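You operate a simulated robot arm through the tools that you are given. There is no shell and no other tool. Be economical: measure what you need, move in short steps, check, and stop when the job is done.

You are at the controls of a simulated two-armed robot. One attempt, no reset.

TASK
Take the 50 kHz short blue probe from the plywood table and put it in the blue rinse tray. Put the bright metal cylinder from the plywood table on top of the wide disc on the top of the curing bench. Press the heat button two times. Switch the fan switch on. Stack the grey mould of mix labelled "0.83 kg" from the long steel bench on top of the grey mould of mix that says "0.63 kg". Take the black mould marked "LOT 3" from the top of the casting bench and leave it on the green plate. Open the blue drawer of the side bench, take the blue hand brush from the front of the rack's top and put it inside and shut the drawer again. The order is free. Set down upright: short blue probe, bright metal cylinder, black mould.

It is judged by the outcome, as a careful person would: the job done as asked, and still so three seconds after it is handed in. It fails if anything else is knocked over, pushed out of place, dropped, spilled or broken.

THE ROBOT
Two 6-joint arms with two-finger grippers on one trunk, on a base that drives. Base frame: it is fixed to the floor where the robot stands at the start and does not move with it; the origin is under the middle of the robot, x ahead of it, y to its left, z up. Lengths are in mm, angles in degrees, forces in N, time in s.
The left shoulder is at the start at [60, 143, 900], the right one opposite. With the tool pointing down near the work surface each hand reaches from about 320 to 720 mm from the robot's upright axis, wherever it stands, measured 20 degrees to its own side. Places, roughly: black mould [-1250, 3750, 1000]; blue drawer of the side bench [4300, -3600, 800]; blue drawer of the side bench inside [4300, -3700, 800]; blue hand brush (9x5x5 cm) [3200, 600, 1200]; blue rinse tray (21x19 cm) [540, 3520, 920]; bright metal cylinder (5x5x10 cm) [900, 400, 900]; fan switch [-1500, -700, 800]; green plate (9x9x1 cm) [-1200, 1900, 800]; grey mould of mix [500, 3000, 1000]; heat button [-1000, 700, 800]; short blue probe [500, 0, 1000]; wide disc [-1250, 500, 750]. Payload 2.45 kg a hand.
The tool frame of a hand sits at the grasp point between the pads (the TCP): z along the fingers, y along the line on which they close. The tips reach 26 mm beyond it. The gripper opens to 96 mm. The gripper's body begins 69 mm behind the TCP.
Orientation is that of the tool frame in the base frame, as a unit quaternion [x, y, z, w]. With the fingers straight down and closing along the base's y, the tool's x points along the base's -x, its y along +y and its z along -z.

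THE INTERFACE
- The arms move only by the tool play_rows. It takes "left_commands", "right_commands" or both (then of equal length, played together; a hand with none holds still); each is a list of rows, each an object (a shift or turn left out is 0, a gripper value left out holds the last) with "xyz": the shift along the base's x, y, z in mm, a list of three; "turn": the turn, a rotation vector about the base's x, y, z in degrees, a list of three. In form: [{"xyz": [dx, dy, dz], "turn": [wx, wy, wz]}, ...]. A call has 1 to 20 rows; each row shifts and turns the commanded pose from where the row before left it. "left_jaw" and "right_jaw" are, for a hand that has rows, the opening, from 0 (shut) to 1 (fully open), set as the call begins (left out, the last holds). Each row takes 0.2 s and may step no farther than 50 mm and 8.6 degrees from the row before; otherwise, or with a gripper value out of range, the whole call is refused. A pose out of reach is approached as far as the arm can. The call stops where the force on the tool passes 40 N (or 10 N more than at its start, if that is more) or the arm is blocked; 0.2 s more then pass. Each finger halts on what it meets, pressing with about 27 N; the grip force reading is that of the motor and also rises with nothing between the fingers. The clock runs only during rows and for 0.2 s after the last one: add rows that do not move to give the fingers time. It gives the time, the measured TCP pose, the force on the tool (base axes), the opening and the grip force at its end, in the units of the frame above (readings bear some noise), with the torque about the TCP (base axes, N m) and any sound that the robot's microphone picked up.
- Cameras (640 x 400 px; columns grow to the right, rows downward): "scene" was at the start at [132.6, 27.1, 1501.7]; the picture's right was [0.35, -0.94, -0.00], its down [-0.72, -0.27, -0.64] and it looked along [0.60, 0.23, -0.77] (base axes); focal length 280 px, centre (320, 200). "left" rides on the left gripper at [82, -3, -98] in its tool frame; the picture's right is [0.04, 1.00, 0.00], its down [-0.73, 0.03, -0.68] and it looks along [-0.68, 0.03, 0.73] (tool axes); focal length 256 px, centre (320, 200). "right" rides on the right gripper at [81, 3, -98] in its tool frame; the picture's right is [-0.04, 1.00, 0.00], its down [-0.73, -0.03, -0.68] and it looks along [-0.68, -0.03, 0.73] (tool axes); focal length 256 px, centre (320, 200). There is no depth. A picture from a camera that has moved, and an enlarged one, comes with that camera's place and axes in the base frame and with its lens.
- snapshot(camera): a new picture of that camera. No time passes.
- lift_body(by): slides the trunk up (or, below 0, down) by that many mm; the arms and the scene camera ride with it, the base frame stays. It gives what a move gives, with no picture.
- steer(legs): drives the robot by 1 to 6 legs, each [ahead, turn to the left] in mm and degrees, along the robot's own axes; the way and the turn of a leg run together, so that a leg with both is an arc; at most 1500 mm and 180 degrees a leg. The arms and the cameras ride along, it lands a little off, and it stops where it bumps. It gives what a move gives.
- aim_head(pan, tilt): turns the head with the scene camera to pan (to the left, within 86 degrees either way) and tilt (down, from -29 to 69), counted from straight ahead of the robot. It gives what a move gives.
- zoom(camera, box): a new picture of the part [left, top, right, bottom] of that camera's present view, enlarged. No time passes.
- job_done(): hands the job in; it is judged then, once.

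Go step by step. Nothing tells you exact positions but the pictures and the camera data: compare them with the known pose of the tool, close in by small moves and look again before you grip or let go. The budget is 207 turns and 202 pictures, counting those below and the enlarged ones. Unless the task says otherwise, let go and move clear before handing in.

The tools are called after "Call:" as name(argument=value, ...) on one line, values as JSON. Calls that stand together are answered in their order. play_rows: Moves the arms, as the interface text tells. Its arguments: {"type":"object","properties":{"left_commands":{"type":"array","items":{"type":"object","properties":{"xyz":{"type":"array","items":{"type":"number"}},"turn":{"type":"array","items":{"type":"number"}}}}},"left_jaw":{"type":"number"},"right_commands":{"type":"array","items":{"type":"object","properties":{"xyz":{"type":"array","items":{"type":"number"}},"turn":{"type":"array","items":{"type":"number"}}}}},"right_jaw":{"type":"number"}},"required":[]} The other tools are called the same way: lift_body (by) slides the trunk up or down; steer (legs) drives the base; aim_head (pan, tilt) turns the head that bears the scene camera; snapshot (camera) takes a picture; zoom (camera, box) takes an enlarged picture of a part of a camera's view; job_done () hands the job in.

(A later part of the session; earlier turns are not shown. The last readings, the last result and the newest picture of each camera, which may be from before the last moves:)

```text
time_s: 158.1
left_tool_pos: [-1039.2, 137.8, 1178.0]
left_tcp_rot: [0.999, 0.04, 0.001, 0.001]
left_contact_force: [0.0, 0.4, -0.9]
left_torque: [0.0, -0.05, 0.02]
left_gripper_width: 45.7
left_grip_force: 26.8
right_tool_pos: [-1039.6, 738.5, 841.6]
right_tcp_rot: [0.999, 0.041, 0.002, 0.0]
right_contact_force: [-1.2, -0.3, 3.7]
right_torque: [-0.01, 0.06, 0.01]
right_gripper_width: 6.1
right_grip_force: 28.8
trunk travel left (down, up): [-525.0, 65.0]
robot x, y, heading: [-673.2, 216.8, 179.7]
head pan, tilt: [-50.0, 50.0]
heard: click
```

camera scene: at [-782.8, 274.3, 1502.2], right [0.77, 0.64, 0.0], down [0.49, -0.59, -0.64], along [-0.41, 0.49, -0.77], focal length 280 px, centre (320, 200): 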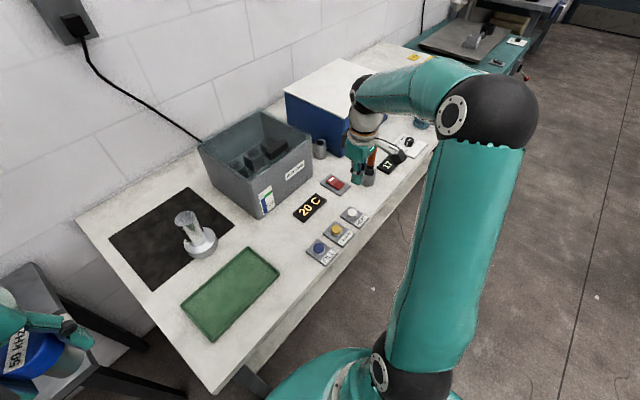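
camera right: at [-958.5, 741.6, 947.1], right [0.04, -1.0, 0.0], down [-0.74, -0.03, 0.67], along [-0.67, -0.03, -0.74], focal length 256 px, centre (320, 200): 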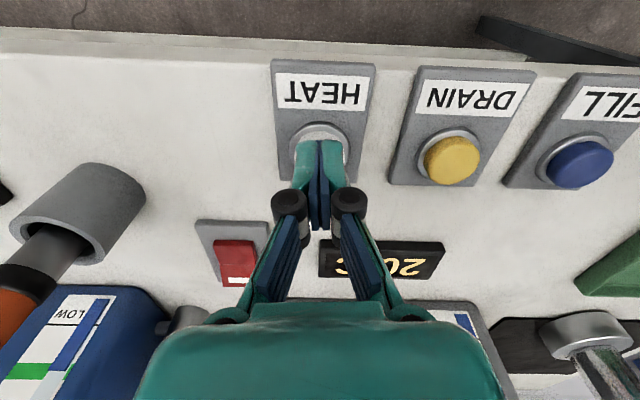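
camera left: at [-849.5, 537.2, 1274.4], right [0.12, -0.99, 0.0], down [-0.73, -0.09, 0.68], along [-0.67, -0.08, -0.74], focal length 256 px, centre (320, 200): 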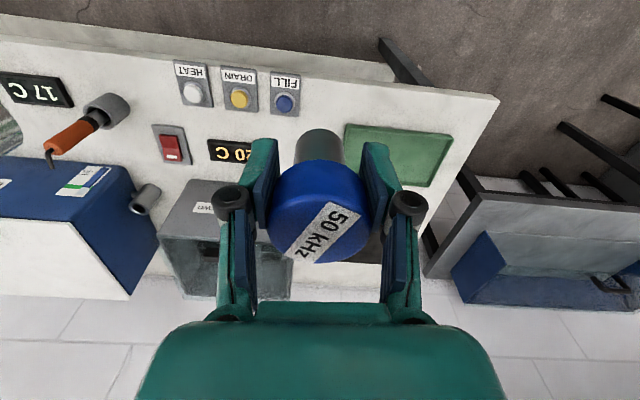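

One click heard. I release, check the picture, then press again.

Call:
play_rows(right_commands=[{"xyz": [0, 0, 5]}, {"xyz": [0, 0, 10]}, {"xyz": [0, 0, 0]}, {"xyz": [0, 0, 0]}])

Call:
zoom(camera="scene", box=[290, 130, 430, 260])

```text
time_s: 159.1
left_tool_pos: [-1039.2, 136.5, 1179.1]
left_tcp_rot: [0.999, 0.04, 0.002, 0.001]
left_contact_force: [-0.1, 0.0, -1.6]
left_torque: [0.02, 0.01, -0.01]
left_gripper_width: 45.6
left_grip_force: 26.8
right_tool_pos: [-1038.5, 738.6, 854.6]
right_tcp_rot: [0.999, 0.042, 0.003, 0.0]
right_contact_force: [0.0, -0.1, 0.8]
right_torque: [0.03, -0.02, 0.01]
right_gripper_width: 0.0
right_grip_force: 28.0
trunk travel left (down, up): [-525.0, 65.0]
robot x, y, heading: [-673.3, 217.8, 180.2]
head pan, tilt: [-50.0, 50.0]
```

```text
3.08 times, centred on (360, 195) of scene
camera zoom: at [-782.7, 274.7, 1502.2], right [0.77, 0.64, 0.0], down [0.49, -0.59, -0.64], along [-0.41, 0.49, -0.77], focal length 861 px, centre (197, 215)
```

zoom: 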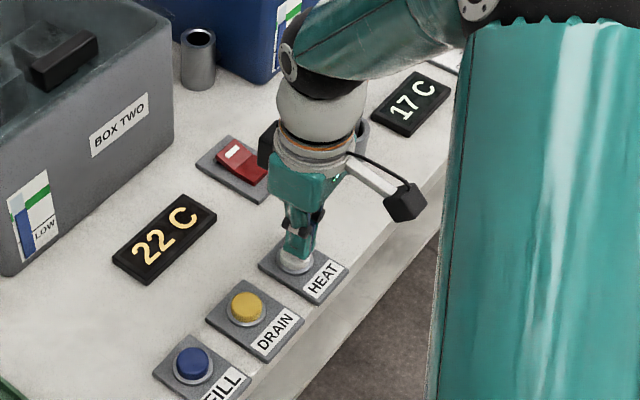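

The display went from 20 C to 22 C, so one press registered. I press the second time.

Call:
play_rows(right_commands=[{"xyz": [0, 0, -5]}, {"xyz": [0, 0, -4]}, {"xyz": [0, 0, -3]}, {"xyz": [0, 0, -3]}])

Call:
play_rows(right_commands=[{"xyz": [0, 0, 10]}, {"xyz": [0, 0, 30]}, {"xyz": [0, 0, 40]}, {"xyz": [0, 0, 40]}, {"xyz": [0, 0, 0]}])

Call:
zoom(camera="scene", box=[290, 130, 430, 260])

```text
time_s: 160.1
left_tool_pos: [-1039.5, 136.1, 1177.7]
left_tcp_rot: [0.999, 0.041, 0.001, 0.0]
left_contact_force: [-0.1, 0.6, -1.9]
left_torque: [0.01, -0.02, 0.0]
left_gripper_width: 45.6
left_grip_force: 26.6
right_tool_pos: [-1039.9, 738.9, 840.5]
right_tcp_rot: [0.999, 0.041, 0.003, -0.001]
right_contact_force: [-2.1, -0.3, 2.9]
right_torque: [-0.01, 0.09, -0.01]
right_gripper_width: 6.0
right_grip_force: 28.5
trunk travel left (down, up): [-525.0, 65.0]
robot x, y, heading: [-672.1, 217.3, 179.5]
head pan, tilt: [-50.0, 50.0]
heard: click
```

```text
time_s: 161.3
left_tool_pos: [-1040.1, 137.2, 1177.5]
left_tcp_rot: [0.999, 0.04, 0.0, 0.001]
left_contact_force: [-0.5, -0.2, -1.9]
left_torque: [0.02, -0.05, -0.02]
left_gripper_width: 45.6
left_grip_force: 26.9
right_tool_pos: [-1039.9, 739.9, 960.3]
right_tcp_rot: [0.999, 0.042, 0.003, 0.0]
right_contact_force: [0.0, 0.8, -0.3]
right_torque: [-0.01, 0.01, -0.01]
right_gripper_width: 0.1
right_grip_force: 28.7
trunk travel left (down, up): [-525.0, 65.0]
robot x, y, heading: [-672.0, 216.0, 179.9]
head pan, tilt: [-50.0, 50.0]
```

```text
3.08 times, centred on (360, 195) of scene
camera zoom: at [-783.3, 275.2, 1502.1], right [0.77, 0.64, 0.0], down [0.49, -0.59, -0.64], along [-0.41, 0.49, -0.77], focal length 861 px, centre (197, 215)
```

zoom: 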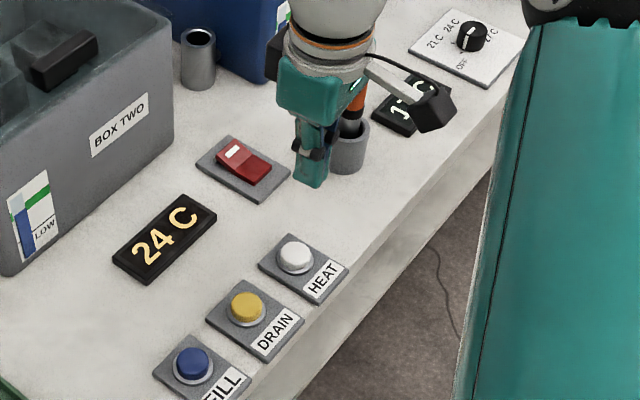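

24 C: both presses registered. I raise the right hand back to carry pose and look left for the fan switch near [-1500, -700].

Call:
play_rows(right_commands=[{"xyz": [0, 0, 45]}, {"xyz": [0, 0, 45]}, {"xyz": [0, 0, 45]}, {"xyz": [0, 0, 45]}, {"xyz": [0, -45, 10]}, {"xyz": [0, -45, 10]}, {"xyz": [0, -45, 0]}, {"xyz": [0, -45, 0]}, {"xyz": [0, -45, 0]}, {"xyz": [0, -45, 0]}, {"xyz": [0, -45, 0]}, {"xyz": [0, -45, 0]}])

Call:
aim_head(pan=60, tilt=35)

Call:
snapshot(camera="scene")

```text
time_s: 163.9
left_tool_pos: [-1038.8, 136.0, 1177.6]
left_tcp_rot: [0.999, 0.041, 0.001, 0.001]
left_contact_force: [-0.8, -0.7, -1.1]
left_torque: [0.01, -0.03, 0.01]
left_gripper_width: 45.6
left_grip_force: 27.0
right_tool_pos: [-1039.6, 376.9, 1160.1]
right_tcp_rot: [0.999, 0.041, 0.002, -0.001]
right_contact_force: [0.7, 0.2, 0.3]
right_torque: [0.03, 0.0, 0.0]
right_gripper_width: 0.0
right_grip_force: 28.8
trunk travel left (down, up): [-525.0, 65.0]
robot x, y, heading: [-670.9, 215.1, 180.0]
head pan, tilt: [-50.0, 50.0]
```

```text
time_s: 165.8
left_tool_pos: [-1040.0, 137.5, 1177.6]
left_tcp_rot: [0.999, 0.04, 0.001, 0.001]
left_contact_force: [0.5, 0.4, -1.3]
left_torque: [-0.02, 0.0, -0.02]
left_gripper_width: 45.6
left_grip_force: 27.7
right_tool_pos: [-1041.0, 378.9, 1160.2]
right_tcp_rot: [0.999, 0.042, 0.003, 0.0]
right_contact_force: [1.3, -0.2, -0.5]
right_torque: [0.02, -0.02, 0.02]
right_gripper_width: 0.0
right_grip_force: 28.8
trunk travel left (down, up): [-525.0, 65.0]
robot x, y, heading: [-672.9, 215.9, 180.0]
head pan, tilt: [60.0, 35.0]
```

```text
145 pictures are left
camera scene: at [-777.5, 139.6, 1523.9], right [-0.87, 0.5, 0.0], down [0.29, 0.5, -0.82], along [-0.41, -0.71, -0.57], focal length 280 px, centre (320, 200)
```

scene: 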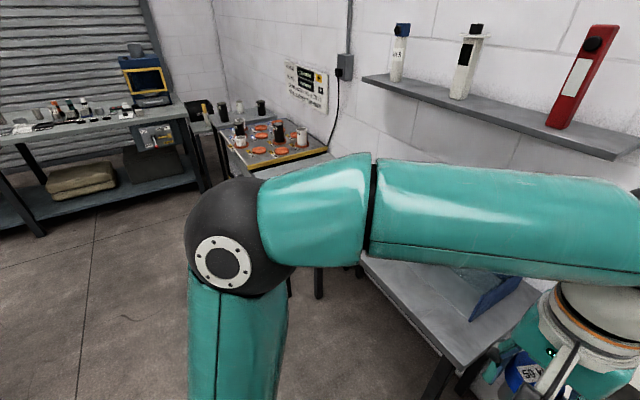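

I can't see the fan switch yet; I drive along to y≈-550 and look at that area.

Call:
steer(legs=[[-60, 0], [0, 45]])

Call:
steer(legs=[[0, 45], [680, 0]])

Call:
aim_head(pan=-70, tilt=30)

Call:
snapshot(camera="scene")

```text
time_s: 169.0
left_tool_pos: [-822.4, -96.3, 1178.0]
left_tcp_rot: [0.911, 0.413, 0.002, 0.0]
left_contact_force: [0.3, 0.1, -1.3]
left_torque: [0.03, -0.04, -0.01]
left_gripper_width: 45.7
left_grip_force: 27.2
right_tool_pos: [-990.6, 75.5, 1160.0]
right_tcp_rot: [0.91, 0.414, 0.003, -0.001]
right_contact_force: [-0.3, -0.1, -0.2]
right_torque: [0.03, 0.01, -0.01]
right_gripper_width: 0.0
right_grip_force: 28.5
trunk travel left (down, up): [-525.0, 65.0]
robot x, y, heading: [-631.6, 230.6, -136.1]
head pan, tilt: [60.0, 35.0]
```

```text
time_s: 175.2
left_tool_pos: [-558.9, -829.0, 1178.2]
left_tcp_rot: [0.69, 0.723, 0.002, -0.001]
left_contact_force: [1.3, -0.4, -1.6]
left_torque: [0.07, -0.01, 0.03]
left_gripper_width: 45.4
left_grip_force: 27.2
right_tool_pos: [-798.3, -821.9, 1160.3]
right_tcp_rot: [0.688, 0.726, 0.002, -0.003]
right_contact_force: [-0.3, 0.2, -0.7]
right_torque: [-0.03, 0.02, -0.01]
right_gripper_width: 0.0
right_grip_force: 28.2
trunk travel left (down, up): [-525.0, 65.0]
robot x, y, heading: [-650.1, -463.3, -92.1]
head pan, tilt: [60.0, 35.0]
```

```text
time_s: 177.3
left_tool_pos: [-559.2, -827.4, 1178.4]
left_tcp_rot: [0.691, 0.723, 0.001, -0.001]
left_contact_force: [-0.2, -0.3, -0.9]
left_torque: [-0.02, 0.0, 0.01]
left_gripper_width: 45.7
left_grip_force: 26.8
right_tool_pos: [-799.3, -821.3, 1161.8]
right_tcp_rot: [0.688, 0.726, 0.003, -0.002]
right_contact_force: [-0.6, -0.6, 1.0]
right_torque: [0.01, -0.01, 0.01]
right_gripper_width: 0.0
right_grip_force: 28.8
trunk travel left (down, up): [-525.0, 65.0]
robot x, y, heading: [-650.7, -459.4, -92.5]
head pan, tilt: [-70.0, 30.0]
```

```text
144 pictures are left
camera scene: at [-735.1, -547.5, 1531.7], right [-0.31, 0.95, 0.0], down [0.48, 0.16, -0.87], along [-0.82, -0.27, -0.5], focal length 280 px, centre (320, 200)
```

scene: 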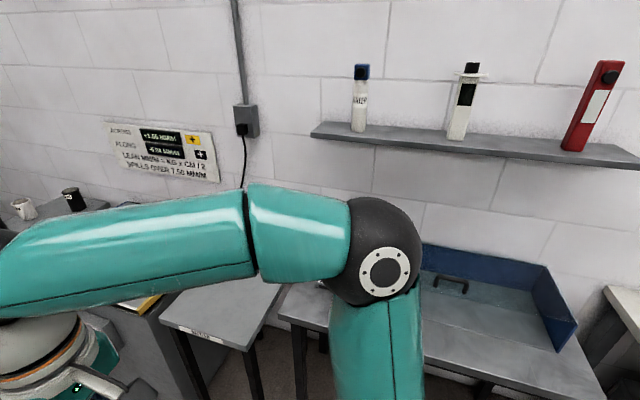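

The upper arm blocks the view; I turn to face the wall.

Call:
steer(legs=[[0, -45]])

Call:
steer(legs=[[0, -42]])

Call:
aim_head(pan=10, tilt=35)

Call:
snapshot(camera="scene")

```text
time_s: 180.1
left_tool_pos: [-852.9, -778.1, 1179.2]
left_tcp_rot: [0.919, 0.394, 0.001, 0.001]
left_contact_force: [0.7, 0.1, -1.6]
left_torque: [0.0, -0.01, 0.02]
left_gripper_width: 45.7
left_grip_force: 26.9
right_tool_pos: [-1015.7, -599.4, 1161.3]
right_tcp_rot: [0.918, 0.396, 0.004, -0.002]
right_contact_force: [-0.7, -1.1, -0.6]
right_torque: [-0.02, -0.02, 0.01]
right_gripper_width: 0.1
right_grip_force: 28.6
trunk travel left (down, up): [-525.0, 65.0]
robot x, y, heading: [-630.6, -479.6, -138.2]
head pan, tilt: [-70.0, 30.0]
```

```text
time_s: 182.6
left_tool_pos: [-995.6, -557.0, 1179.4]
left_tcp_rot: [0.999, 0.045, 0.001, 0.001]
left_contact_force: [-0.3, 0.2, -1.3]
left_torque: [0.0, -0.01, 0.01]
left_gripper_width: 45.6
left_grip_force: 26.9
right_tool_pos: [-998.8, -316.2, 1161.3]
right_tcp_rot: [0.999, 0.048, 0.004, -0.001]
right_contact_force: [0.9, 0.2, 0.2]
right_torque: [0.03, 0.01, -0.04]
right_gripper_width: 0.2
right_grip_force: 27.7
trunk travel left (down, up): [-525.0, 65.0]
robot x, y, heading: [-631.1, -504.7, -179.3]
head pan, tilt: [-70.0, 30.0]
```

```text
time_s: 184.2
left_tool_pos: [-995.6, -556.1, 1179.8]
left_tcp_rot: [0.999, 0.044, 0.001, 0.001]
left_contact_force: [-0.4, -0.6, -1.1]
left_torque: [0.01, -0.04, 0.0]
left_gripper_width: 45.8
left_grip_force: 27.3
right_tool_pos: [-998.6, -315.5, 1162.0]
right_tcp_rot: [0.999, 0.047, 0.003, -0.001]
right_contact_force: [-0.7, 0.4, -0.6]
right_torque: [0.0, 0.02, 0.04]
right_gripper_width: 0.1
right_grip_force: 28.4
trunk travel left (down, up): [-525.0, 65.0]
robot x, y, heading: [-627.8, -505.9, -179.2]
head pan, tilt: [10.0, 35.0]
```

```text
143 pictures are left
camera scene: at [-777.0, -521.3, 1523.9], right [-0.19, 0.98, 0.0], down [0.56, 0.11, -0.82], along [-0.8, -0.15, -0.57], focal length 280 px, centre (320, 200)
```

scene: 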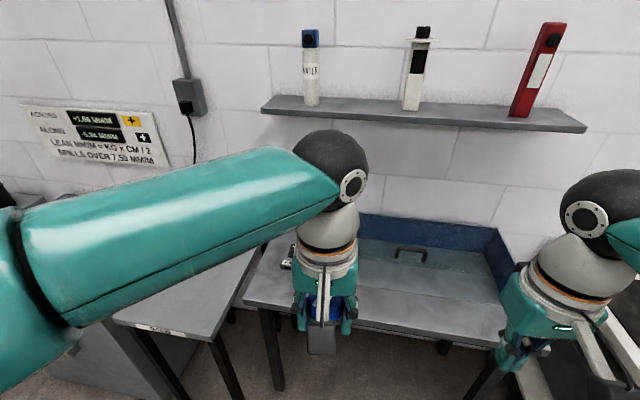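

A small device sits at about [-1410, -750], likely the fan switch. I look with the left camera and a zoom.

Call:
snapshot(camera="left")

Call:
aim_head(pan=35, tilt=40)

Call:
snapshot(camera="scene")

```text
142 pictures are left
camera left: at [-914.0, -546.4, 1278.1], right [0.13, -0.99, 0.0], down [-0.73, -0.09, 0.68], along [-0.67, -0.09, -0.74], focal length 256 px, centre (320, 200)
```

left: 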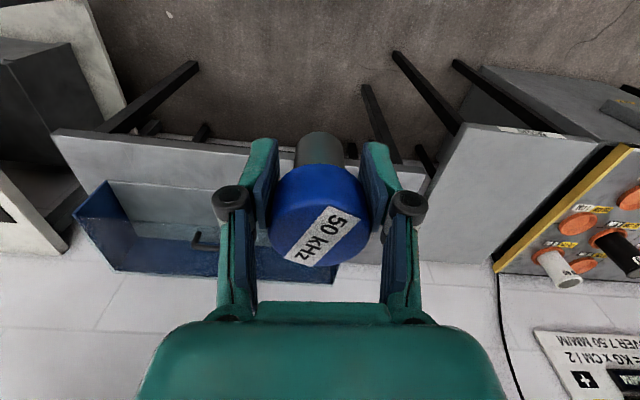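

```text
time_s: 185.1
left_tool_pos: [-995.4, -555.2, 1179.7]
left_tcp_rot: [0.999, 0.044, 0.0, 0.0]
left_contact_force: [0.3, -0.8, -1.1]
left_torque: [0.0, 0.0, 0.02]
left_gripper_width: 45.8
left_grip_force: 27.1
right_tool_pos: [-999.1, -315.8, 1162.7]
right_tcp_rot: [0.999, 0.047, 0.003, 0.0]
right_contact_force: [-1.1, 0.6, 0.5]
right_torque: [0.01, -0.01, -0.03]
right_gripper_width: 0.0
right_grip_force: 29.1
trunk travel left (down, up): [-525.0, 65.0]
robot x, y, heading: [-631.2, -500.5, -179.3]
head pan, tilt: [35.0, 40.0]
```

```text
141 pictures are left
camera scene: at [-759.4, -554.4, 1516.4], right [-0.58, 0.81, 0.0], down [0.52, 0.38, -0.77], along [-0.62, -0.45, -0.64], focal length 280 px, centre (320, 200)
```

scene: 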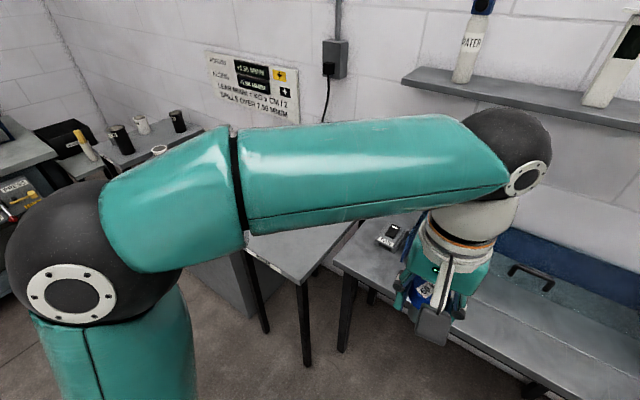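

Call:
zoom(camera="scene", box=[340, 190, 460, 270])

```text
5.00 times, centred on (400, 230) of scene
camera zoom: at [-759.4, -554.4, 1516.4], right [-0.58, 0.81, 0.0], down [0.52, 0.38, -0.77], along [-0.62, -0.45, -0.64], focal length 1400 px, centre (-80, 50)
```

zoom: 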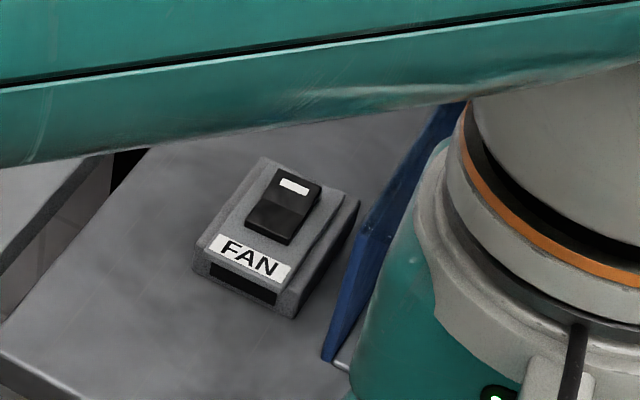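

The FAN rocker has a white mark on its far end. I reposition so the right hand can reach it.

Call:
steer(legs=[[0, 53], [300, 0]])

Call:
steer(legs=[[0, -53]])

Call:
aim_head(pan=0, tilt=40)

Call:
snapshot(camera="scene")

Call:
snapshot(camera="right")

```text
time_s: 189.8
left_tool_pos: [-986.6, -1074.7, 1179.4]
left_tcp_rot: [0.873, 0.487, 0.002, 0.0]
left_contact_force: [0.1, -0.4, -1.5]
left_torque: [0.06, 0.04, -0.03]
left_gripper_width: 46.0
left_grip_force: 27.5
right_tool_pos: [-1180.7, -934.0, 1160.6]
right_tcp_rot: [0.872, 0.49, 0.003, -0.002]
right_contact_force: [0.0, -0.2, 0.3]
right_torque: [0.05, 0.01, 0.03]
right_gripper_width: 0.0
right_grip_force: 28.4
trunk travel left (down, up): [-525.0, 65.0]
robot x, y, heading: [-824.6, -737.9, -126.3]
head pan, tilt: [35.0, 40.0]
```

```text
time_s: 192.9
left_tool_pos: [-1186.9, -806.0, 1180.2]
left_tcp_rot: [0.999, 0.043, 0.002, 0.001]
left_contact_force: [-0.7, 0.1, -2.0]
left_torque: [-0.01, 0.0, 0.01]
left_gripper_width: 45.6
left_grip_force: 27.4
right_tool_pos: [-1190.3, -566.0, 1162.2]
right_tcp_rot: [0.999, 0.046, 0.003, -0.001]
right_contact_force: [0.8, -0.8, -0.2]
right_torque: [0.01, -0.03, -0.02]
right_gripper_width: 0.0
right_grip_force: 28.7
trunk travel left (down, up): [-525.0, 65.0]
robot x, y, heading: [-822.8, -771.3, -179.0]
head pan, tilt: [35.0, 40.0]
```

```text
time_s: 193.9
left_tool_pos: [-1187.0, -806.4, 1181.9]
left_tcp_rot: [0.999, 0.043, 0.001, 0.002]
left_contact_force: [0.4, 0.2, -1.7]
left_torque: [-0.02, 0.0, 0.02]
left_gripper_width: 46.0
left_grip_force: 26.9
right_tool_pos: [-1190.3, -565.2, 1162.8]
right_tcp_rot: [0.999, 0.045, 0.003, 0.0]
right_contact_force: [-1.0, -0.5, 0.2]
right_torque: [-0.02, 0.0, -0.01]
right_gripper_width: 0.0
right_grip_force: 28.8
trunk travel left (down, up): [-525.0, 65.0]
robot x, y, heading: [-822.6, -769.1, -178.9]
head pan, tilt: [0.0, 40.0]
```

```text
139 pictures are left
camera scene: at [-967.9, -773.7, 1516.3], right [-0.02, 1.0, 0.0], down [0.64, 0.01, -0.77], along [-0.77, -0.01, -0.64], focal length 280 px, centre (320, 200)
```

scene: 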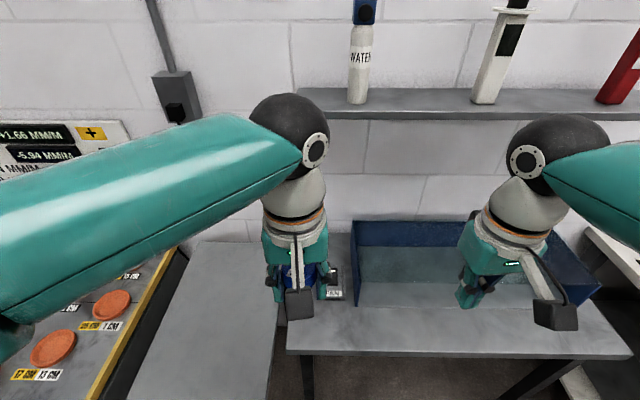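

```text
138 pictures are left
camera right: at [-1110.3, -562.2, 1261.3], right [0.05, -1.0, 0.0], down [-0.74, -0.04, 0.67], along [-0.67, -0.03, -0.74], focal length 256 px, centre (320, 200)
```

right: 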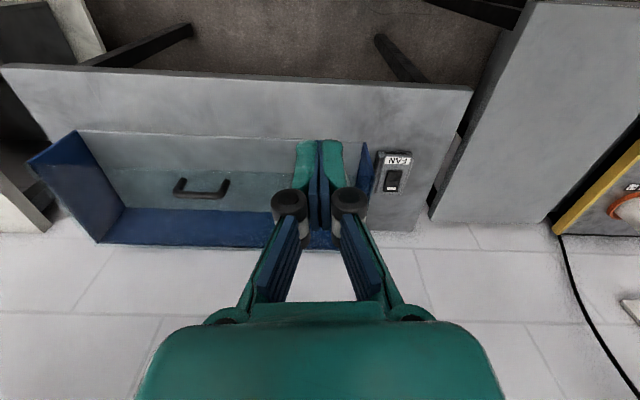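

I shift the left hand aside and bring the closed right hand above the FAN switch.

Call:
play_rows(left_commands=[{"xyz": [15, -40, 0]}, {"xyz": [15, -40, 0]}, {"xyz": [15, -40, 0]}, {"xyz": [15, -40, 0]}, {"xyz": [0, 0, 0]}])

Call:
play_rows(right_commands=[{"xyz": [-25, -22, -15]}, {"xyz": [-25, -22, -25]}, {"xyz": [-25, -22, -25]}, {"xyz": [-25, -22, -25]}, {"xyz": [-25, -22, -25]}, {"xyz": [-25, -22, -25]}, {"xyz": [-25, -22, -25]}, {"xyz": [-25, -22, -25]}, {"xyz": [-25, -5, -10]}, {"xyz": [-15, 0, 0]}, {"xyz": [0, 0, 0]}])

Call:
snapshot(camera="right")

Call:
zoom(camera="scene", box=[240, 180, 440, 330])

```text
time_s: 195.1
left_tool_pos: [-1128.9, -967.2, 1178.7]
left_tcp_rot: [0.999, 0.042, 0.002, 0.002]
left_contact_force: [-1.0, 0.0, -1.0]
left_torque: [-0.05, -0.02, 0.0]
left_gripper_width: 46.0
left_grip_force: 27.3
right_tool_pos: [-1191.0, -565.7, 1162.9]
right_tcp_rot: [0.999, 0.045, 0.004, 0.001]
right_contact_force: [-0.3, -0.3, 0.3]
right_torque: [-0.02, -0.01, 0.03]
right_gripper_width: 0.0
right_grip_force: 28.6
trunk travel left (down, up): [-525.0, 65.0]
robot x, y, heading: [-824.9, -769.4, -178.8]
head pan, tilt: [0.0, 40.0]
```

```text
time_s: 197.5
left_tool_pos: [-1128.0, -966.5, 1179.0]
left_tcp_rot: [0.999, 0.042, 0.002, 0.001]
left_contact_force: [1.0, 0.2, -0.8]
left_torque: [-0.01, -0.01, 0.0]
left_gripper_width: 45.9
left_grip_force: 27.1
right_tool_pos: [-1430.5, -748.2, 962.8]
right_tcp_rot: [0.999, 0.045, 0.004, -0.001]
right_contact_force: [0.5, 0.2, -0.2]
right_torque: [0.0, 0.02, 0.01]
right_gripper_width: 0.0
right_grip_force: 28.6
trunk travel left (down, up): [-525.0, 65.0]
robot x, y, heading: [-819.9, -767.1, -179.1]
head pan, tilt: [0.0, 40.0]
```

```text
137 pictures are left
camera right: at [-1349.5, -745.3, 1062.3], right [0.05, -1.0, 0.0], down [-0.74, -0.04, 0.67], along [-0.67, -0.03, -0.74], focal length 256 px, centre (320, 200)
```

right: 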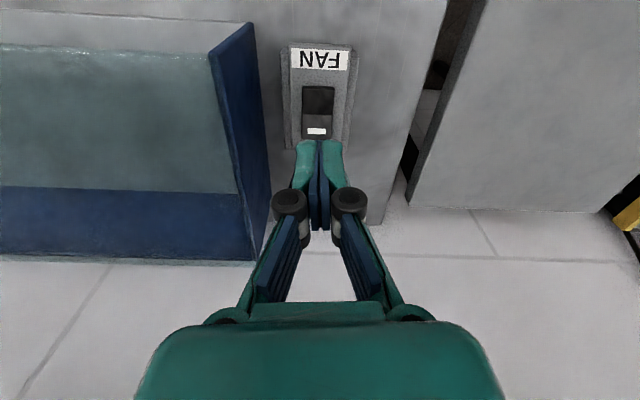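

```text
2.67 times, centred on (340, 255) of scene
camera zoom: at [-967.8, -775.0, 1516.3], right [-0.02, 1.0, 0.0], down [0.64, 0.01, -0.77], along [-0.77, -0.01, -0.64], focal length 746 px, centre (267, 53)
```

zoom: 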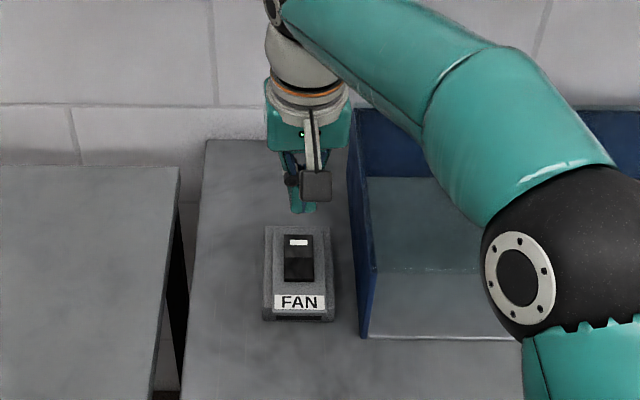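

Call:
zoom(camera="right", box=[260, 30, 380, 160])

Call:
zoom(camera="scene", box=[300, 230, 380, 310])

```text
3.08 times, centred on (320, 95) of right
camera zoom: at [-1349.5, -745.3, 1062.3], right [0.05, -1.0, 0.0], down [-0.74, -0.04, 0.67], along [-0.67, -0.03, -0.74], focal length 788 px, centre (320, 523)
```

zoom: 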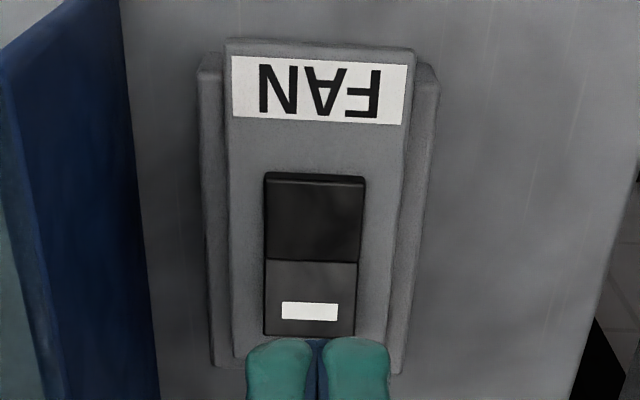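

```text
5.00 times, centred on (340, 270) of scene
camera zoom: at [-967.8, -775.0, 1516.3], right [-0.02, 1.0, 0.0], down [0.64, 0.01, -0.77], along [-0.77, -0.01, -0.64], focal length 1400 px, centre (220, -150)
```

zoom: 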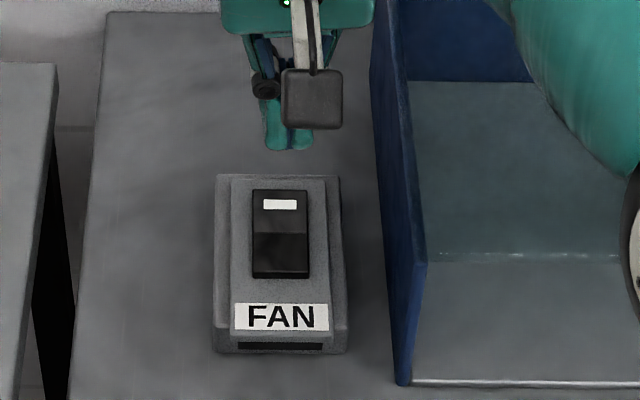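

The marked far end of the rocker looks raised (off), at about [-1492, -746, 788]. I move the fingertips above it.

Call:
play_rows(right_commands=[{"xyz": [-20, 1, -20]}, {"xyz": [-20, 1, -30]}, {"xyz": [-20, 0, -30]}, {"xyz": [0, 0, -30]}, {"xyz": [0, 0, 0]}])

Call:
zoom(camera="right", box=[220, 50, 420, 200])

Call:
zoom(camera="scene", box=[290, 210, 390, 310])

```text
time_s: 198.7
left_tool_pos: [-1128.2, -965.7, 1179.1]
left_tcp_rot: [0.999, 0.042, 0.003, 0.001]
left_contact_force: [0.4, -0.1, -1.3]
left_torque: [-0.02, -0.02, 0.01]
left_gripper_width: 45.6
left_grip_force: 26.7
right_tool_pos: [-1479.0, -746.8, 852.5]
right_tcp_rot: [0.999, 0.045, 0.004, -0.001]
right_contact_force: [-0.2, 0.2, -0.4]
right_torque: [0.04, -0.02, -0.01]
right_gripper_width: 0.1
right_grip_force: 28.9
right hand out of reach, approached as far as the arm can: row 3
trunk travel left (down, up): [-525.0, 65.0]
robot x, y, heading: [-826.1, -770.8, -179.0]
head pan, tilt: [0.0, 40.0]
```

```text
2.67 times, centred on (320, 125) of right
camera zoom: at [-1398.3, -742.8, 951.3], right [0.05, -1.0, 0.0], down [-0.74, -0.04, 0.67], along [-0.67, -0.03, -0.74], focal length 683 px, centre (320, 400)
```

zoom: 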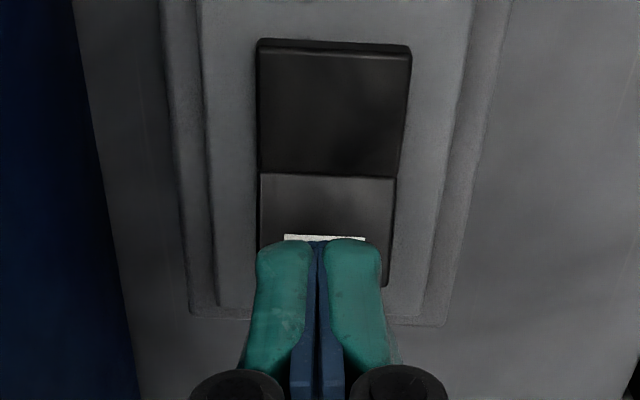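

```text
4.00 times, centred on (340, 260) of scene
camera zoom: at [-967.8, -774.9, 1516.3], right [-0.02, 1.0, 0.0], down [0.64, 0.01, -0.77], along [-0.77, -0.01, -0.64], focal length 1120 px, centre (240, -40)
```

zoom: 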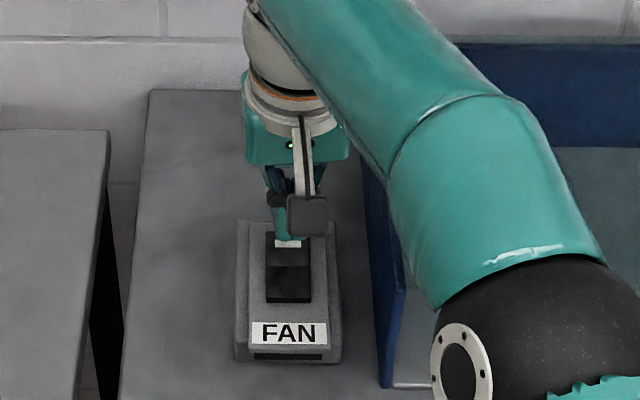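

I shift a bit farther onto the marked end and press down.

Call:
play_rows(right_commands=[{"xyz": [-5, 0, -8]}, {"xyz": [-5, 0, -8]}, {"xyz": [0, 0, -6]}, {"xyz": [0, 0, 0]}])

Call:
zoom(camera="right", box=[220, 50, 420, 200])

```text
time_s: 199.7
left_tool_pos: [-1127.7, -965.9, 1179.3]
left_tcp_rot: [0.999, 0.044, 0.001, 0.001]
left_contact_force: [0.9, -0.4, -1.2]
left_torque: [0.03, -0.01, -0.01]
left_gripper_width: 45.6
left_grip_force: 26.9
right_tool_pos: [-1481.9, -742.6, 829.2]
right_tcp_rot: [0.999, 0.045, 0.004, -0.001]
right_contact_force: [-0.2, -0.2, -0.1]
right_torque: [0.01, -0.01, 0.0]
right_gripper_width: 0.0
right_grip_force: 29.0
right hand out of reach, approached as far as the arm can: row 2
trunk travel left (down, up): [-525.0, 65.0]
robot x, y, heading: [-822.1, -772.4, -179.2]
head pan, tilt: [0.0, 40.0]
```

```text
2.67 times, centred on (320, 125) of right
camera zoom: at [-1402.5, -740.2, 928.5], right [0.05, -1.0, 0.0], down [-0.74, -0.04, 0.67], along [-0.67, -0.03, -0.74], focal length 683 px, centre (320, 400)
```

zoom: 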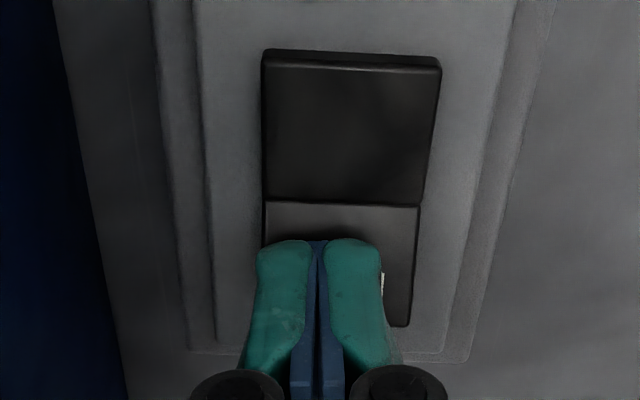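

Call:
play_rows(right_commands=[{"xyz": [0, -4, -5]}, {"xyz": [0, 0, -4]}, {"xyz": [0, 0, -4]}, {"xyz": [0, 0, -4]}, {"xyz": [0, 0, 0]}])

Call:
play_rows(right_commands=[{"xyz": [0, 0, -3]}, {"xyz": [0, 0, -3]}, {"xyz": [0, 0, -3]}, {"xyz": [0, 0, 0]}])

Call:
zoom(camera="right", box=[220, 50, 420, 200])

```text
time_s: 200.9
left_tool_pos: [-1124.1, -965.7, 1181.0]
left_tcp_rot: [0.999, 0.042, 0.0, 0.002]
left_contact_force: [0.5, 0.6, -1.8]
left_torque: [0.03, -0.02, -0.01]
left_gripper_width: 45.8
left_grip_force: 27.1
right_tool_pos: [-1481.4, -746.4, 819.5]
right_tcp_rot: [0.999, 0.045, -0.002, 0.0]
right_contact_force: [5.6, 3.3, 37.2]
right_torque: [0.08, -0.53, 0.14]
right_gripper_width: 6.0
right_grip_force: 28.4
trunk travel left (down, up): [-525.0, 65.0]
robot x, y, heading: [-825.2, -770.7, -178.9]
head pan, tilt: [0.0, 40.0]
```

```text
time_s: 201.4
left_tool_pos: [-1125.5, -967.2, 1180.5]
left_tcp_rot: [0.999, 0.043, 0.001, 0.003]
left_contact_force: [0.1, 0.0, -1.9]
left_torque: [-0.01, -0.05, 0.02]
left_gripper_width: 45.6
left_grip_force: 27.0
right_tool_pos: [-1486.1, -746.3, 819.0]
right_tcp_rot: [0.999, 0.044, -0.002, 0.001]
right_contact_force: [10.4, 1.1, 20.5]
right_torque: [0.1, -0.52, -0.04]
right_gripper_width: 5.9
right_grip_force: 28.0
trunk travel left (down, up): [-525.0, 65.0]
robot x, y, heading: [-824.9, -772.0, -178.9]
head pan, tilt: [0.0, 40.0]
stopped in row 2 (right hand): the force on the tool passed its limit at 50 N (the readings are from after the stop); the commanded pose is now the measured one
```

```text
2.67 times, centred on (320, 125) of right
camera zoom: at [-1403.8, -743.5, 917.6], right [0.05, -1.0, 0.0], down [-0.73, -0.03, 0.68], along [-0.68, -0.03, -0.73], focal length 683 px, centre (320, 400)
```

zoom: 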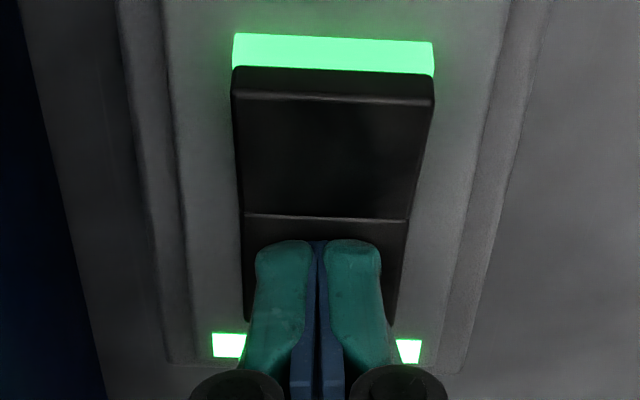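

The switch lights green: fan is on. I lift straight up and retract.

Call:
play_rows(right_commands=[{"xyz": [0, 0, 15]}, {"xyz": [0, 0, 30]}, {"xyz": [0, 0, 40]}, {"xyz": [10, 0, 45]}, {"xyz": [20, 0, 45]}, {"xyz": [30, 0, 40]}, {"xyz": [40, 0, 30]}, {"xyz": [40, 10, 30]}, {"xyz": [40, 15, 30]}, {"xyz": [40, 15, 30]}, {"xyz": [40, 15, 10]}, {"xyz": [40, 15, 0]}])

Call:
zoom(camera="scene", box=[240, 180, 440, 330])

```text
refused: row 8 steps farther than a row can; nothing moved
```

```text
2.67 times, centred on (340, 255) of scene
camera zoom: at [-966.1, -775.0, 1516.0], right [-0.02, 1.0, 0.0], down [0.64, 0.01, -0.77], along [-0.77, -0.01, -0.64], focal length 746 px, centre (267, 53)
```

zoom: 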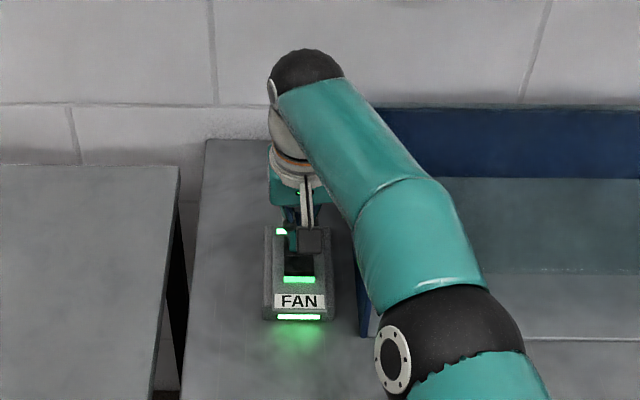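

Call:
play_rows(right_commands=[{"xyz": [0, 0, 15]}, {"xyz": [0, 0, 30]}, {"xyz": [0, 0, 40]}, {"xyz": [10, 0, 45]}, {"xyz": [20, 0, 40]}, {"xyz": [25, 0, 40]}, {"xyz": [30, 0, 30]}, {"xyz": [35, 10, 30]}, {"xyz": [35, 15, 30]}, {"xyz": [35, 15, 30]}, {"xyz": [40, 15, 10]}, {"xyz": [40, 15, 0]}])

Call:
zoom(camera="scene", box=[240, 180, 440, 330])

```text
time_s: 204.0
left_tool_pos: [-1127.8, -966.4, 1179.9]
left_tcp_rot: [0.999, 0.044, 0.0, 0.001]
left_contact_force: [1.2, -0.7, -1.0]
left_torque: [-0.05, 0.0, 0.02]
left_gripper_width: 45.7
left_grip_force: 26.9
right_tool_pos: [-1210.8, -673.2, 1155.9]
right_tcp_rot: [0.999, 0.044, -0.002, 0.001]
right_contact_force: [0.1, 0.9, 0.2]
right_torque: [-0.01, -0.02, 0.02]
right_gripper_width: 0.0
right_grip_force: 28.4
right hand out of reach, approached as far as the arm can: row 3
trunk travel left (down, up): [-525.0, 65.0]
robot x, y, heading: [-822.2, -770.6, -179.1]
head pan, tilt: [0.0, 40.0]
```

```text
2.67 times, centred on (340, 255) of scene
camera zoom: at [-966.2, -774.4, 1516.5], right [-0.02, 1.0, 0.0], down [0.64, 0.01, -0.77], along [-0.77, -0.01, -0.64], focal length 746 px, centre (267, 53)
```

zoom: 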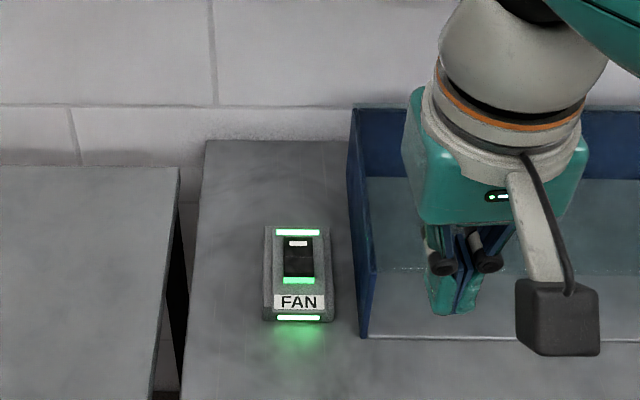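

Fan is clearly on. Now I drive north toward the rinse tray on the long steel bench.

Call:
steer(legs=[[-250, 0], [0, -45]])

Call:
steer(legs=[[0, -50], [1500, 0], [1500, 0]])

Call:
aim_head(pan=-30, tilt=30)

Call:
snapshot(camera="scene")

```text
time_s: 208.2
left_tool_pos: [-923.5, -687.5, 1178.7]
left_tcp_rot: [0.939, -0.345, 0.001, 0.002]
left_contact_force: [-0.6, -0.2, -0.2]
left_torque: [-0.02, -0.02, 0.02]
left_gripper_width: 0.1
left_grip_force: 26.9
right_tool_pos: [-773.8, -422.7, 1154.3]
right_tcp_rot: [0.939, -0.343, -0.002, 0.0]
right_contact_force: [-0.6, 0.2, 0.0]
right_torque: [0.0, -0.01, 0.03]
right_gripper_width: 0.0
right_grip_force: 28.0
trunk travel left (down, up): [-525.0, 65.0]
robot x, y, heading: [-586.7, -788.0, 135.6]
head pan, tilt: [0.0, 40.0]
```

```text
time_s: 225.4
left_tool_pos: [-503.7, 2519.3, 1179.6]
left_tcp_rot: [-0.696, 0.718, -0.001, -0.001]
left_contact_force: [-0.3, -0.2, -0.1]
left_torque: [0.01, -0.01, 0.02]
left_gripper_width: 0.1
left_grip_force: 26.9
right_tool_pos: [-202.7, 2568.4, 1155.8]
right_tcp_rot: [-0.697, 0.717, 0.002, 0.0]
right_contact_force: [-0.9, -0.4, 1.0]
right_torque: [-0.02, 0.02, 0.01]
right_gripper_width: 0.2
right_grip_force: 28.0
trunk travel left (down, up): [-525.0, 65.0]
robot x, y, heading: [-369.1, 2196.0, 84.3]
head pan, tilt: [0.0, 40.0]
```

```text
time_s: 226.3
left_tool_pos: [-503.0, 2517.8, 1181.5]
left_tcp_rot: [-0.696, 0.718, -0.001, -0.002]
left_contact_force: [0.4, 0.2, 0.0]
left_torque: [0.0, 0.01, 0.0]
left_gripper_width: 0.0
left_grip_force: 26.9
right_tool_pos: [-202.3, 2565.9, 1156.3]
right_tcp_rot: [-0.697, 0.717, 0.002, 0.001]
right_contact_force: [0.4, 0.0, -0.6]
right_torque: [0.0, -0.01, 0.01]
right_gripper_width: 0.0
right_grip_force: 28.5
trunk travel left (down, up): [-525.0, 65.0]
robot x, y, heading: [-371.0, 2196.3, 84.1]
head pan, tilt: [-30.0, 30.0]
```

```text
127 pictures are left
camera scene: at [-311.6, 2328.6, 1531.7], right [0.81, -0.58, 0.0], down [-0.29, -0.41, -0.87], along [0.51, 0.7, -0.5], focal length 280 px, centre (320, 200)
```

scene: 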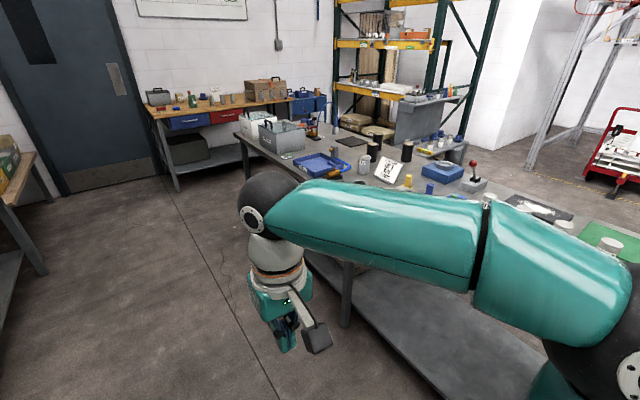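

The left gripper now reads 0 mm: the probe has slipped out, likely during the back-off near the fan bench. I must turn round and find it.

Call:
snapshot(camera="left")

Call:
steer(legs=[[0, 60]])

Call:
steer(legs=[[0, 60]])

Call:
aim_head(pan=40, tilt=30)

Call:
snapshot(camera="scene")

```text
126 pictures are left
camera left: at [-501.5, 2436.2, 1279.0], right [-1.0, -0.01, 0.0], down [0.0, 0.74, 0.68], along [-0.01, 0.68, -0.74], focal length 256 px, centre (320, 200)
```

left: 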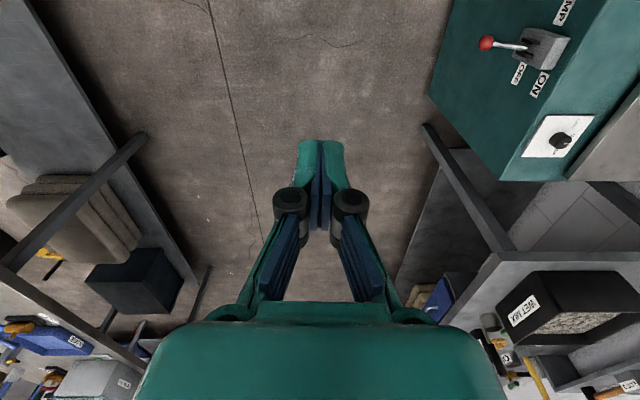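

```text
time_s: 229.8
left_tool_pos: [-720.0, 2241.6, 1179.9]
left_tcp_rot: [0.962, -0.272, 0.002, 0.002]
left_contact_force: [0.1, 0.4, -0.2]
left_torque: [-0.03, 0.01, 0.0]
left_gripper_width: 0.1
left_grip_force: 26.5
right_tool_pos: [-612.8, 2526.5, 1155.3]
right_tcp_rot: [0.963, -0.271, -0.001, 0.001]
right_contact_force: [0.0, -0.3, 0.1]
right_torque: [-0.03, -0.02, 0.0]
right_gripper_width: 0.0
right_grip_force: 28.5
trunk travel left (down, up): [-525.0, 65.0]
robot x, y, heading: [-351.5, 2217.7, 143.9]
head pan, tilt: [-30.0, 30.0]
```

```text
time_s: 233.2
left_tool_pos: [-540.7, 1909.5, 1180.6]
left_tcp_rot: [0.965, 0.263, 0.002, 0.001]
left_contact_force: [0.8, -0.1, 0.2]
left_torque: [0.0, 0.0, 0.01]
left_gripper_width: 0.0
left_grip_force: 26.5
right_tool_pos: [-742.8, 2136.0, 1157.2]
right_tcp_rot: [0.964, 0.265, -0.001, 0.002]
right_contact_force: [0.2, 0.1, 0.1]
right_torque: [0.0, -0.03, 0.0]
right_gripper_width: 0.0
right_grip_force: 28.5
trunk travel left (down, up): [-525.0, 65.0]
robot x, y, heading: [-370.8, 2254.2, -153.7]
head pan, tilt: [-30.0, 30.0]
```

```text
time_s: 234.6
left_tool_pos: [-540.8, 1909.3, 1181.0]
left_tcp_rot: [0.965, 0.263, 0.002, 0.0]
left_contact_force: [-0.4, -0.5, -0.6]
left_torque: [0.01, -0.02, -0.01]
left_gripper_width: 0.0
left_grip_force: 26.8
right_tool_pos: [-740.8, 2136.0, 1156.9]
right_tcp_rot: [0.964, 0.265, -0.002, 0.001]
right_contact_force: [0.0, 0.0, -0.9]
right_torque: [-0.01, 0.03, -0.05]
right_gripper_width: 0.1
right_grip_force: 29.0
trunk travel left (down, up): [-525.0, 65.0]
robot x, y, heading: [-365.9, 2252.5, -153.5]
head pan, tilt: [40.0, 30.0]
```

```text
125 pictures are left
camera scene: at [-457.3, 2142.6, 1531.7], right [-0.92, 0.4, 0.0], down [0.2, 0.46, -0.87], along [-0.35, -0.79, -0.5], focal length 280 px, centre (320, 200)
```

scene: 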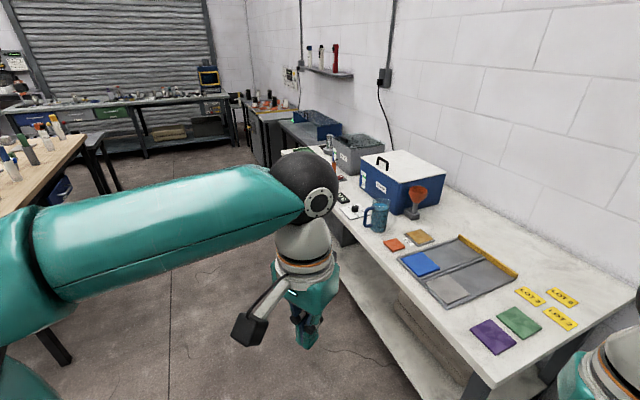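

The green plate is visible on this bench. The probe is not in view; I drive back toward the fan bench.

Call:
steer(legs=[[0, 57], [1500, 0]])

Call:
aim_head(pan=-15, tilt=35)

Call:
snapshot(camera="scene")

```text
time_s: 245.1
left_tool_pos: [-355.0, 421.5, 1180.6]
left_tcp_rot: [0.725, 0.689, 0.001, 0.0]
left_contact_force: [0.3, 0.1, -0.9]
left_torque: [0.02, 0.01, -0.05]
left_gripper_width: 0.1
left_grip_force: 26.5
right_tool_pos: [-656.7, 378.6, 1157.2]
right_tcp_rot: [0.724, 0.69, 0.0, 0.002]
right_contact_force: [-0.3, 0.2, 0.1]
right_torque: [0.01, -0.01, -0.02]
right_gripper_width: 0.1
right_grip_force: 28.5
trunk travel left (down, up): [-525.0, 65.0]
robot x, y, heading: [-545.9, 756.4, -97.4]
head pan, tilt: [40.0, 30.0]
```

```text
time_s: 246.3
left_tool_pos: [-355.7, 421.3, 1181.1]
left_tcp_rot: [0.725, 0.688, 0.003, 0.0]
left_contact_force: [0.1, 0.0, 0.8]
left_torque: [0.01, -0.02, 0.03]
left_gripper_width: 0.0
left_grip_force: 26.7
right_tool_pos: [-656.4, 377.9, 1158.2]
right_tcp_rot: [0.724, 0.69, 0.0, 0.002]
right_contact_force: [-0.3, -0.1, 0.8]
right_torque: [-0.01, 0.03, 0.04]
right_gripper_width: 0.3
right_grip_force: 29.0
trunk travel left (down, up): [-525.0, 65.0]
robot x, y, heading: [-549.6, 750.5, -97.1]
head pan, tilt: [-15.0, 35.0]
```

```text
124 pictures are left
camera scene: at [-588.4, 614.1, 1523.9], right [-0.93, 0.38, 0.0], down [0.22, 0.53, -0.82], along [-0.31, -0.76, -0.57], focal length 280 px, centre (320, 200)
```

scene: 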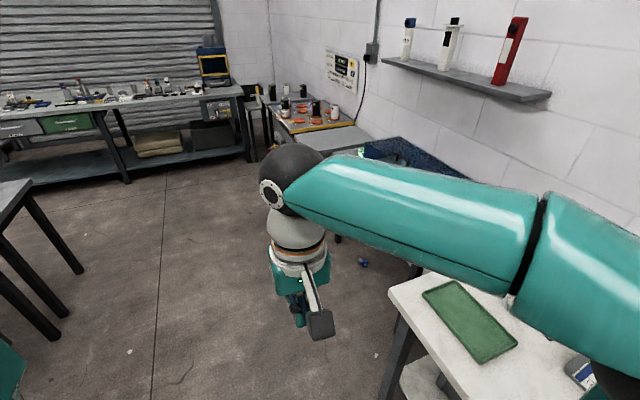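

A small blue object lies on the floor near the fan bench. I zoom.

Call:
zoom(camera="scene", box=[320, 230, 410, 290])

```text
6.67 times, centred on (365, 260) of scene
camera zoom: at [-588.4, 614.1, 1523.9], right [-0.93, 0.38, 0.0], down [0.22, 0.53, -0.82], along [-0.31, -0.76, -0.57], focal length 1866 px, centre (20, -200)
```

zoom: 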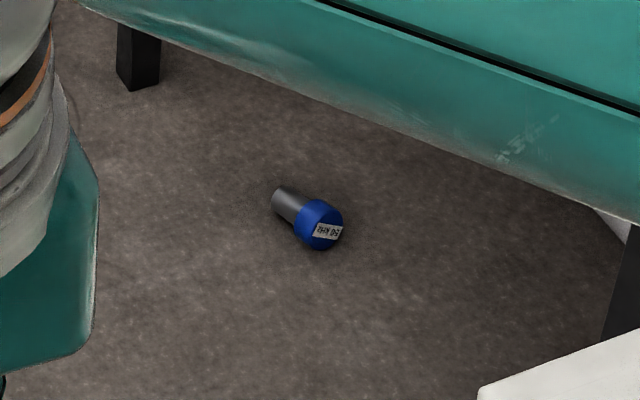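

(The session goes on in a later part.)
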